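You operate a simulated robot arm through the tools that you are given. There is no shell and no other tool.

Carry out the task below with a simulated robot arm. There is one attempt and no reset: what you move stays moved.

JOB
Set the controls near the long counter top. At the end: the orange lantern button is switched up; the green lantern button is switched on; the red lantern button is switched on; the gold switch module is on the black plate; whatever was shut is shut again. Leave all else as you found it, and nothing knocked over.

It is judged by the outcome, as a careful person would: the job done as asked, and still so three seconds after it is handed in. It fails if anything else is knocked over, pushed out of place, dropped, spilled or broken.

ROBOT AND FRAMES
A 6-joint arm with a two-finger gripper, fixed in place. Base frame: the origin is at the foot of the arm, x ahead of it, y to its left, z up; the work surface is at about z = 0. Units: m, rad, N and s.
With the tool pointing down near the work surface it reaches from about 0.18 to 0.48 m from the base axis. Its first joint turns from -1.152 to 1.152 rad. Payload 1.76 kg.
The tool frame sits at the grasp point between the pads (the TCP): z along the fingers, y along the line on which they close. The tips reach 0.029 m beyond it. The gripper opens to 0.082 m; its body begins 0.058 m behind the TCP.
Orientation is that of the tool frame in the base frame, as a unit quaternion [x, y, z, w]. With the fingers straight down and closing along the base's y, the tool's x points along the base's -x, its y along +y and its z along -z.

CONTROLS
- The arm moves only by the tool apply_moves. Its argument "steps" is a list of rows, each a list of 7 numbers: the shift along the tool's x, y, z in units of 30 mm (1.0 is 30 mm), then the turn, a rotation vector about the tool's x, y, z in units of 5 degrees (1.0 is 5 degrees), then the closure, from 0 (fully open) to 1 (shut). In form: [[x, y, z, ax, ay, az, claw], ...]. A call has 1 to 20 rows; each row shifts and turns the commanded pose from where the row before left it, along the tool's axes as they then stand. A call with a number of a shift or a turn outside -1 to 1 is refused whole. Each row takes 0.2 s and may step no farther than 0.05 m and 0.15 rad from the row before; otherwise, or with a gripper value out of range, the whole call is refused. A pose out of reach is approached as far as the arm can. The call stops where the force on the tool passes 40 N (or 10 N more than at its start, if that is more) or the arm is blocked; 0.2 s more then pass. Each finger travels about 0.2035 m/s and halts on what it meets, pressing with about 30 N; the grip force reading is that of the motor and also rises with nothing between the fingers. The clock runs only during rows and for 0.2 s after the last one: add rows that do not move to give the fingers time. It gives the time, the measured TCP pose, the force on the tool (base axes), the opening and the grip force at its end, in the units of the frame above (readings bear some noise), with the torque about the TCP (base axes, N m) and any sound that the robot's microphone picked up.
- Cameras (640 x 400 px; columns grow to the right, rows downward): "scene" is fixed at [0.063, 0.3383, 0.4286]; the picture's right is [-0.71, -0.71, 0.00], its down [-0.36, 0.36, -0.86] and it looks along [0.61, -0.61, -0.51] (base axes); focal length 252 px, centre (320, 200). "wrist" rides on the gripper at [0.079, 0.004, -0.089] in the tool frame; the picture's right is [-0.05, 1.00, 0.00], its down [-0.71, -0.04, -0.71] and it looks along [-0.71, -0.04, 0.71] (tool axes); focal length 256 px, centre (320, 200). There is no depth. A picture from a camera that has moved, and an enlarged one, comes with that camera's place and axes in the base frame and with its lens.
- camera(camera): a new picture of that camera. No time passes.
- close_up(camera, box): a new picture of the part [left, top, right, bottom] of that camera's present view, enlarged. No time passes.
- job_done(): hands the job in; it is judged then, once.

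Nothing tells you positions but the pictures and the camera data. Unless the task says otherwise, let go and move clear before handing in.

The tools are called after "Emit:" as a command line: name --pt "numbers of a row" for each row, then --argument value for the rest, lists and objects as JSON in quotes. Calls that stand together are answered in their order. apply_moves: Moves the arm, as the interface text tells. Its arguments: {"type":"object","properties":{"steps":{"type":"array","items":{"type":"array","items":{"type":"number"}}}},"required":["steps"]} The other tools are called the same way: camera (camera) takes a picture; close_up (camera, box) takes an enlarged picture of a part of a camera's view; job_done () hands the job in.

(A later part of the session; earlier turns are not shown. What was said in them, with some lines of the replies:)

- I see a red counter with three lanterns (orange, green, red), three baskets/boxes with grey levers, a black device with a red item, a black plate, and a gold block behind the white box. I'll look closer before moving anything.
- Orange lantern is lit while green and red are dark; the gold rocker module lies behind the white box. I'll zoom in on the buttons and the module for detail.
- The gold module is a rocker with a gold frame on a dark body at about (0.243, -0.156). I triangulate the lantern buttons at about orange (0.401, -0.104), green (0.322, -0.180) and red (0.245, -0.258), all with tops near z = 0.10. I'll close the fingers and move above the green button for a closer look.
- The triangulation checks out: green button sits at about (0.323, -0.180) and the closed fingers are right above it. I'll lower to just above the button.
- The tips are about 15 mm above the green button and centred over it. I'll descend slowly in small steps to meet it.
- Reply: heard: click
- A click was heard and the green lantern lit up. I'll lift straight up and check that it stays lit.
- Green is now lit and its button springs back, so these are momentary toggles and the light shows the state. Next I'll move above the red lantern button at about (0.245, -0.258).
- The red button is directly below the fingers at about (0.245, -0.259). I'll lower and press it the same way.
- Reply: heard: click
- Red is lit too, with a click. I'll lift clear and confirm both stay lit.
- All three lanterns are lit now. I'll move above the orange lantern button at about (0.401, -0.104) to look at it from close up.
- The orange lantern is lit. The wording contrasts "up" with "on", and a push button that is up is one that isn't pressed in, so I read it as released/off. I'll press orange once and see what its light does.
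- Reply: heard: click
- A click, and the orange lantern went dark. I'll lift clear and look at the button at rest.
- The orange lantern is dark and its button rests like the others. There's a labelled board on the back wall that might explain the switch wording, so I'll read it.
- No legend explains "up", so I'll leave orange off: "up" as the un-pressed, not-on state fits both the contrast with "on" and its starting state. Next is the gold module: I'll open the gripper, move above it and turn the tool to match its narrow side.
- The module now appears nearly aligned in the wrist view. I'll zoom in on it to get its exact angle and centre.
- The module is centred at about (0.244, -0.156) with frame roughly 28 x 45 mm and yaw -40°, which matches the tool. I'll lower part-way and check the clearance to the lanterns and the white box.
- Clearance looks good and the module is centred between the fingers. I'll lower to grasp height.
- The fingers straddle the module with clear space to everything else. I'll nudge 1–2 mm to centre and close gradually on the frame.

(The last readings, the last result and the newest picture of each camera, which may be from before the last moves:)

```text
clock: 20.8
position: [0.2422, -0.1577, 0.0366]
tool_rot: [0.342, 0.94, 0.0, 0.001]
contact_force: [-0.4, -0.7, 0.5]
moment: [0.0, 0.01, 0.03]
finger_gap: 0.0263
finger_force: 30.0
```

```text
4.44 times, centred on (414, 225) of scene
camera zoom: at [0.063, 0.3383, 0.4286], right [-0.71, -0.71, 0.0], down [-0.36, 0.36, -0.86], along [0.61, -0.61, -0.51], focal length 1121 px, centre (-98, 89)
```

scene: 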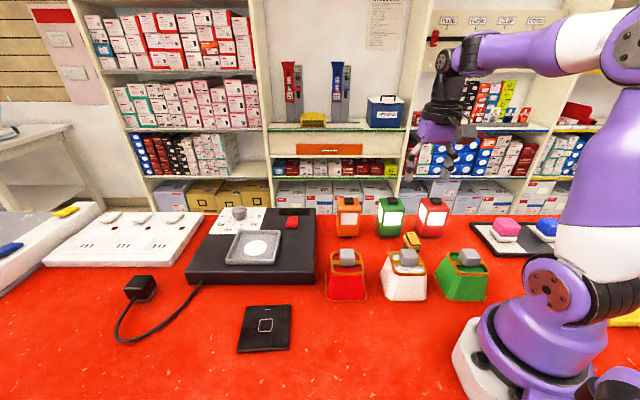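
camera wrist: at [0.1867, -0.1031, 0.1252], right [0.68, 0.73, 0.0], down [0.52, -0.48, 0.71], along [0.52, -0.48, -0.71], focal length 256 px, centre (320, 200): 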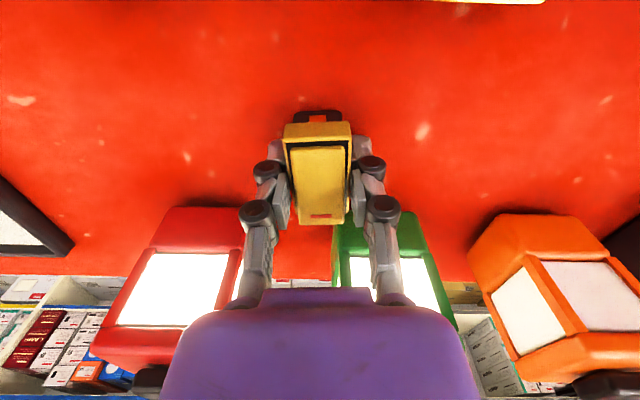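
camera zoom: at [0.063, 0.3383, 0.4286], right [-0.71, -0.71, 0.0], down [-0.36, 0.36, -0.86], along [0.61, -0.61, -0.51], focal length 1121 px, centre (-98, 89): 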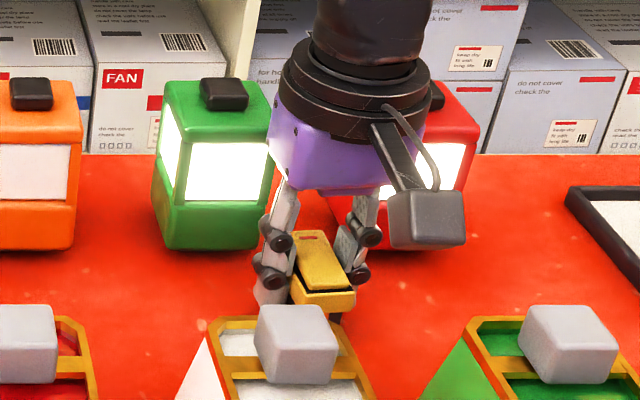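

The module is gripped at a gap of 26 mm. I'll lift it straight up and check it's held level.

Emit:
apply_moves --pt "0 0 -0.1 0 0 0 1" --pt "0 0 -0.3 0 0 0 1" --pt "0 0 -0.5 0 0 0 1" --pt "0 0 -0.7 0 0 0 1" --pt "0 0 -0.8 0 0 0 1" --pt "0 0 -0.8 0 0 0 1" --pt "0 0 -0.8 0 0 0 1" --pt "0 0 -0.8 0 0 0 1" --pt "0 0 -0.8 0 0 0 1" --pt "0 0 0 0 0 0 1"

Emit:
camera --camera "wrist"

Emit:
camera --camera "scene"

Emit:
close_up --camera "scene" --box '[370, 130, 470, 210]'

```text
clock: 23.0
position: [0.2423, -0.1541, 0.2036]
tool_rot: [0.342, 0.94, 0.0, 0.001]
contact_force: [-0.5, -0.4, -1.0]
moment: [-0.03, 0.05, 0.01]
finger_gap: 0.0261
finger_force: 30.4
```

```text
taken
camera wrist: at [0.186, -0.101, 0.2913], right [0.68, 0.73, 0.0], down [0.52, -0.48, 0.71], along [0.52, -0.48, -0.71], focal length 256 px, centre (320, 200)
```

wrist: 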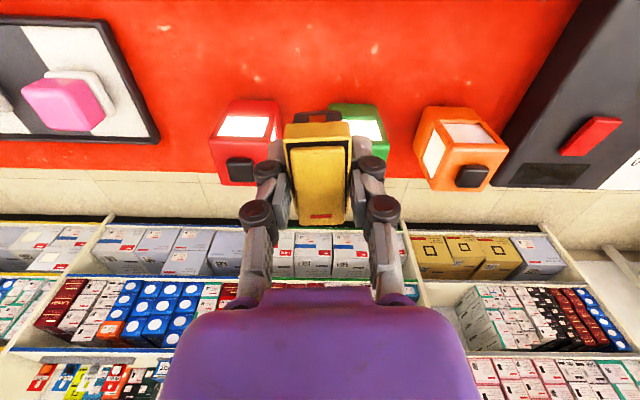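

```text
taken
```

scene: 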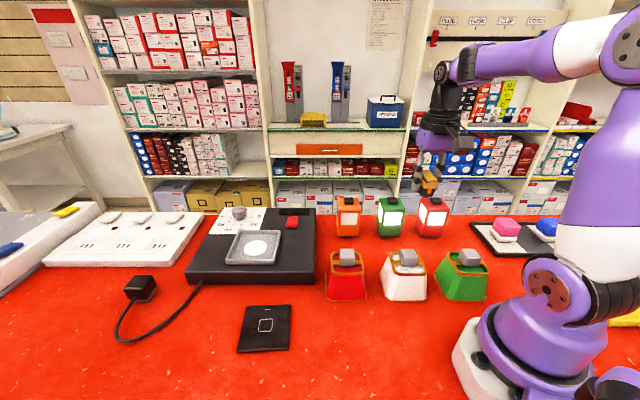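

```text
5.00 times, centred on (420, 170) of scene
camera zoom: at [0.063, 0.3383, 0.4286], right [-0.71, -0.71, 0.0], down [-0.36, 0.36, -0.86], along [0.61, -0.61, -0.51], focal length 1261 px, centre (-180, 350)
```

zoom: 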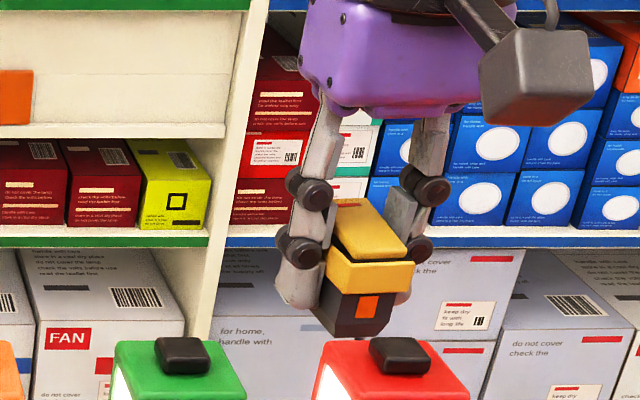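

The module is held firmly and level. I'll carry it high across to above the black plate at about (0.325, 0.212).

Emit:
apply_moves --pt "0.2 0.4 0 0 0 0 1" --pt "0.44 0.85 0 0 0 0 1" --pt "0.44 0.85 0 0 0 0 1" --pt "0.44 0.85 0 0 0 0 1" --pt "0.44 0.85 0 0 0 0 1" --pt "0.44 0.85 0 0 0 0 1" --pt "0.44 0.85 0 0 0 0 1" --pt "0.44 0.85 0 0 0 0 1" --pt "0.44 0.85 0 0 0 0 1" --pt "0.44 0.85 0 0 0 0 1" --pt "0.44 0.85 0 0 0 0 1" --pt "0.44 0.85 0 0 0 0 1" --pt "0.44 0.85 0 0 0 0 1" --pt "0.253 0.54 0 0 0 0 1" --pt "0 0 0 0 0 0 1"

Emit:
camera --camera "wrist"

Emit:
camera --camera "scene"

```text
clock: 26.2
position: [0.3258, 0.2097, 0.2018]
tool_rot: [0.342, 0.94, 0.0, 0.0]
contact_force: [-1.0, 0.2, -1.5]
moment: [0.0, 0.0, -0.01]
finger_gap: 0.0262
finger_force: 29.7
```

```text
taken
camera wrist: at [0.2691, 0.2638, 0.2915], right [0.68, 0.73, 0.0], down [0.52, -0.48, 0.71], along [0.52, -0.48, -0.71], focal length 256 px, centre (320, 200)
```

wrist: 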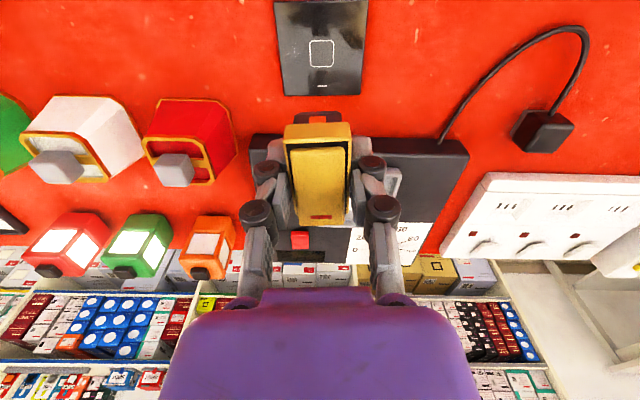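

```text
taken
```

scene: 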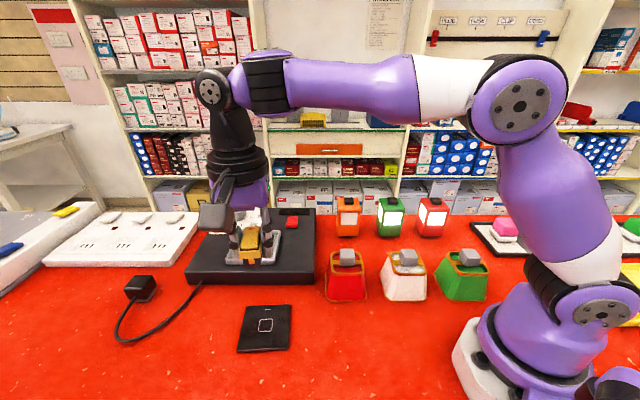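

The plate's mark is at about (0.3266, 0.212), just under the module. I'll correct by 2 mm and lower most of the way.

Emit:
apply_moves --pt "0.04 0.075 0.7 0 0 0 1" --pt "0 0 0.8 0 0 0 1" --pt "0 0 0.8 0 0 0 1" --pt "0 0 0.8 0 0 0 1" --pt "0 0 0.8 0 0 0 1" --pt "0 0 0.6 0 0 0 1" --pt "0 0 0.2 0 0 0 1" --pt "0 0 0 0 0 0 1"

Emit:
camera --camera "wrist"

Emit:
close_up --camera "scene" --box '[190, 230, 330, 370]'

```text
clock: 28.0
position: [0.3253, 0.2127, 0.0624]
tool_rot: [0.343, 0.939, 0.0, 0.001]
contact_force: [-0.6, 0.0, -0.9]
moment: [0.01, -0.01, 0.05]
finger_gap: 0.0263
finger_force: 30.2
```

```text
taken
camera wrist: at [0.2698, 0.2659, 0.1502], right [0.68, 0.73, 0.0], down [0.52, -0.48, 0.71], along [0.52, -0.48, -0.71], focal length 256 px, centre (320, 200)
```

wrist: 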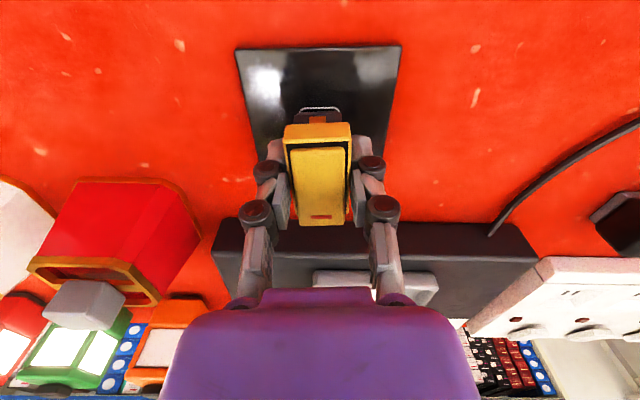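

```text
2.86 times, centred on (260, 300) of scene
camera zoom: at [0.063, 0.3383, 0.4286], right [-0.71, -0.71, 0.0], down [-0.36, 0.36, -0.86], along [0.61, -0.61, -0.51], focal length 721 px, centre (491, -86)
```

zoom: 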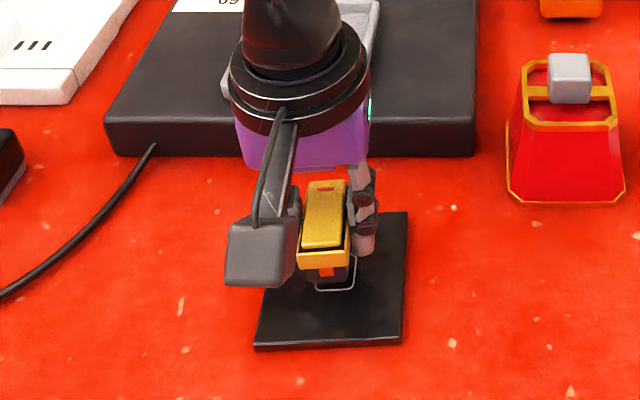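

The module hovers over the plate centre about 20 mm up. I'll lower in fine steps, watching the contact force.

Emit:
apply_moves --pt "0 0 0.2 0 0 0 1" --pt "0 0 0.2 0 0 0 1" --pt "0 0 0.1 0 0 0 1" --pt "0 0 0.06 0 0 0 1" --pt "0 0 0 0 0 0 1"

Emit:
close_up --camera "scene" --box '[220, 270, 310, 360]'

```text
clock: 29.2
position: [0.3277, 0.2133, 0.0452]
tool_rot: [0.342, 0.94, 0.0, 0.001]
contact_force: [0.0, 0.3, -0.3]
moment: [0.01, -0.02, -0.01]
finger_gap: 0.0262
finger_force: 30.4
```

```text
4.44 times, centred on (265, 315) of scene
camera zoom: at [0.063, 0.3383, 0.4286], right [-0.71, -0.71, 0.0], down [-0.36, 0.36, -0.86], along [0.61, -0.61, -0.51], focal length 1121 px, centre (564, -311)
```

zoom: 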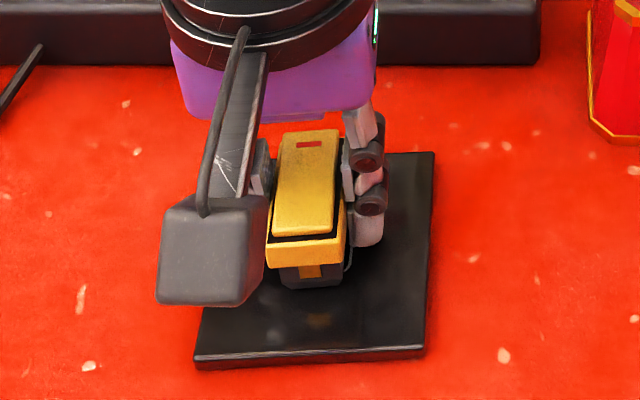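

Emit:
apply_moves --pt "0 0 0.04 0 0 0 1" --pt "0 0 0.04 0 0 0 1" --pt "0 0 0 0 0 0 1"

Emit:
close_up --camera "scene" --box '[220, 270, 310, 360]'

```text
clock: 30.0
position: [0.3276, 0.2125, 0.0458]
tool_rot: [0.342, 0.94, 0.001, 0.0]
contact_force: [-3.0, -0.9, 12.8]
moment: [0.0, 0.13, 0.0]
finger_gap: 0.0264
finger_force: 29.9
```

```text
4.44 times, centred on (265, 315) of scene
camera zoom: at [0.0629, 0.3383, 0.4286], right [-0.71, -0.71, 0.0], down [-0.36, 0.36, -0.86], along [0.61, -0.61, -0.51], focal length 1121 px, centre (564, -311)
```

zoom: 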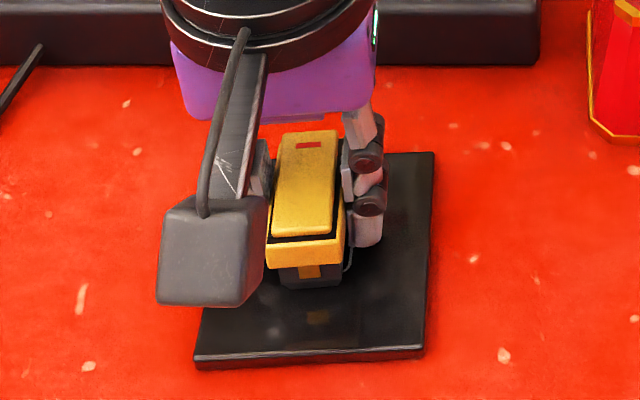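

The module now rests on the plate (13 N upward). I'll ease the preload and open the fingers gently.

Emit:
apply_moves --pt "0 0 -0.04 0 0 0 1" --pt "0 0 0 0 0 0 0.68" --pt "0 0 0 0 0 0 0.62" --pt "0 0 0 0 0 0 0.55" --pt "0 0 0 0 0 0 0.45" --pt "0 0 0 0 0 0 0.3" --pt "0 0 0 0 0 0 0.2" --pt "0 0 0 0 0 0 0.2"

Emit:
close_up --camera "scene" --box '[220, 270, 310, 360]'

Emit:
camera --camera "wrist"

```text
clock: 31.8
position: [0.327, 0.2116, 0.0447]
tool_rot: [0.342, 0.94, 0.0, 0.001]
contact_force: [-0.1, 0.1, 0.2]
moment: [-0.01, 0.03, 0.02]
finger_gap: 0.0658
finger_force: 0.0
```

```text
4.44 times, centred on (265, 315) of scene
camera zoom: at [0.063, 0.3383, 0.4286], right [-0.71, -0.71, 0.0], down [-0.36, 0.36, -0.86], along [0.61, -0.61, -0.51], focal length 1121 px, centre (564, -311)
```

zoom: 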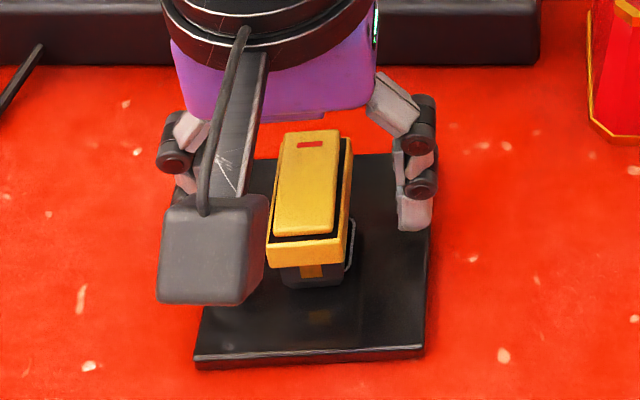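

```text
taken
camera wrist: at [0.271, 0.2664, 0.1336], right [0.68, 0.73, 0.0], down [0.52, -0.48, 0.71], along [0.52, -0.48, -0.71], focal length 256 px, centre (320, 200)
```

wrist: 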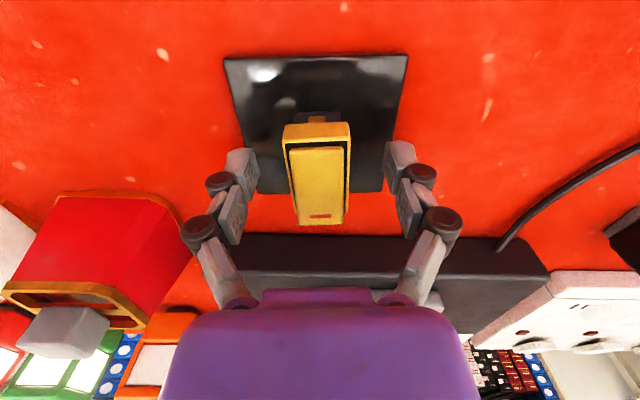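

The module stands on the plate and the fingers are free of it. I'll rise straight up and inspect.

Emit:
apply_moves --pt "0 0 -0.3 0 0 0 0.2" --pt "0 0 -0.5 0 0 0 0.2" --pt "0 0 -0.8 0 0 0 0.2" --pt "0 0 -0.9 0 0 0 0.2" --pt "0 0 -0.9 0 0 0 0.2" --pt "0 0 -0.9 0 0 0 0.2" --pt "0 0 -0.9 0 0 0 0.2" --pt "0 0 -0.5 0 0 0 0.2" --pt "0 0 0 0 0 0 0.2"

Emit:
camera --camera "scene"

Emit:
camera --camera "wrist"

Emit:
close_up --camera "scene" --box '[220, 270, 310, 360]'

Emit:
close_up --camera "scene" --box '[300, 180, 500, 305]'

```text
clock: 33.8
position: [0.3262, 0.2144, 0.216]
tool_rot: [0.342, 0.94, -0.001, 0.001]
contact_force: [0.3, 0.0, 0.6]
moment: [-0.03, 0.01, 0.01]
finger_gap: 0.0659
finger_force: 0.1
```

```text
taken
```

scene: 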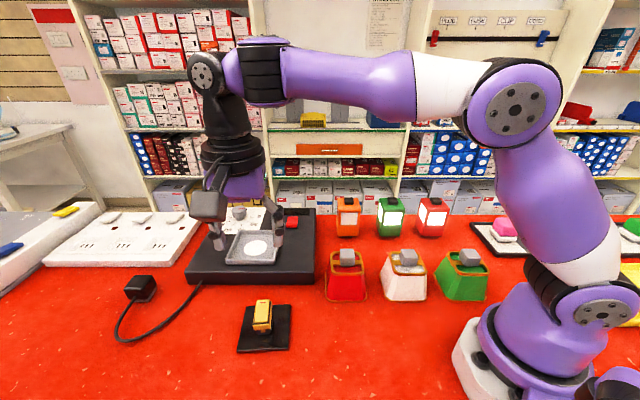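

```text
taken
camera wrist: at [0.27, 0.267, 0.3046], right [0.68, 0.73, 0.0], down [0.52, -0.48, 0.71], along [0.52, -0.48, -0.71], focal length 256 px, centre (320, 200)
```

wrist: 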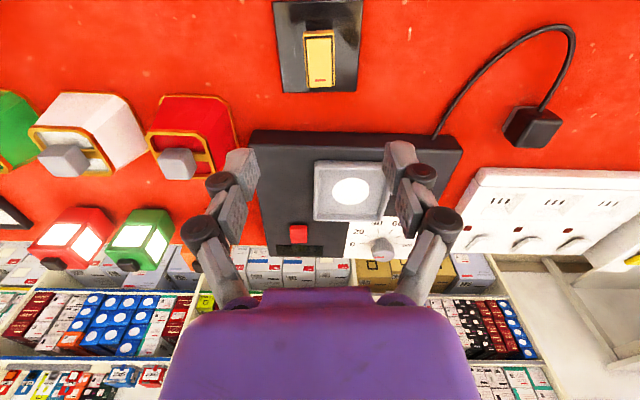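

```text
4.44 times, centred on (265, 315) of scene
camera zoom: at [0.063, 0.3383, 0.4286], right [-0.71, -0.71, 0.0], down [-0.36, 0.36, -0.86], along [0.61, -0.61, -0.51], focal length 1121 px, centre (564, -311)
```

zoom: 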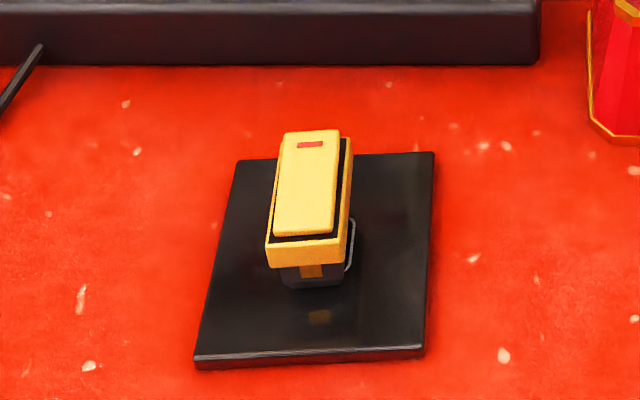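

```text
3.20 times, centred on (400, 242) of scene
camera zoom: at [0.063, 0.3383, 0.4286], right [-0.71, -0.71, 0.0], down [-0.36, 0.36, -0.86], along [0.61, -0.61, -0.51], focal length 807 px, centre (64, 64)
```

zoom: 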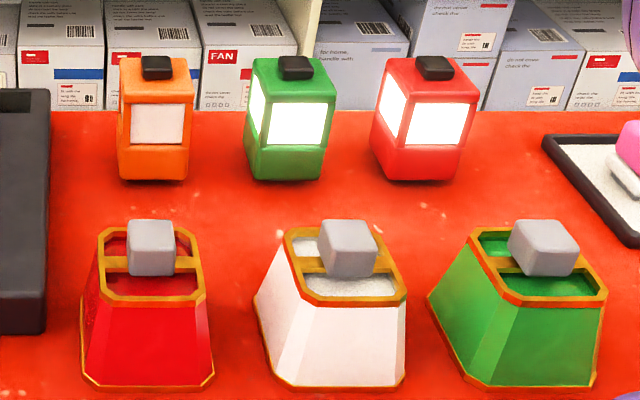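

The gold module stands centred on the black plate, its rocker unchanged. Green and red are lit, orange is off with its button up, nothing else has moved, and the gripper is clear, so I'm handing in.

Emit:
job_done

```text
The job is handed in.
```

I've handed the job in with every item done, but the orange lantern depends on how I read "switched up".

- **Green and red lanterns:** I pressed each button once. There was a click each time, and both lanterns stayed lit.
- **Orange lantern:** It was lit at the start and is now off. I took "switched up" to mean not pressed in, so off, because the other two were described as "on". Nothing in the scene confirmed this. If "up" meant on, this item is wrong.
- **Gold switch module:** It stands upright near the middle of the black plate. Its rocker is in the same position as before.
- **Everything else:** The last pictures showed nothing knocked over or out of place. I didn't open anything, so nothing needed shutting. The gripper is open and clear above the plate.
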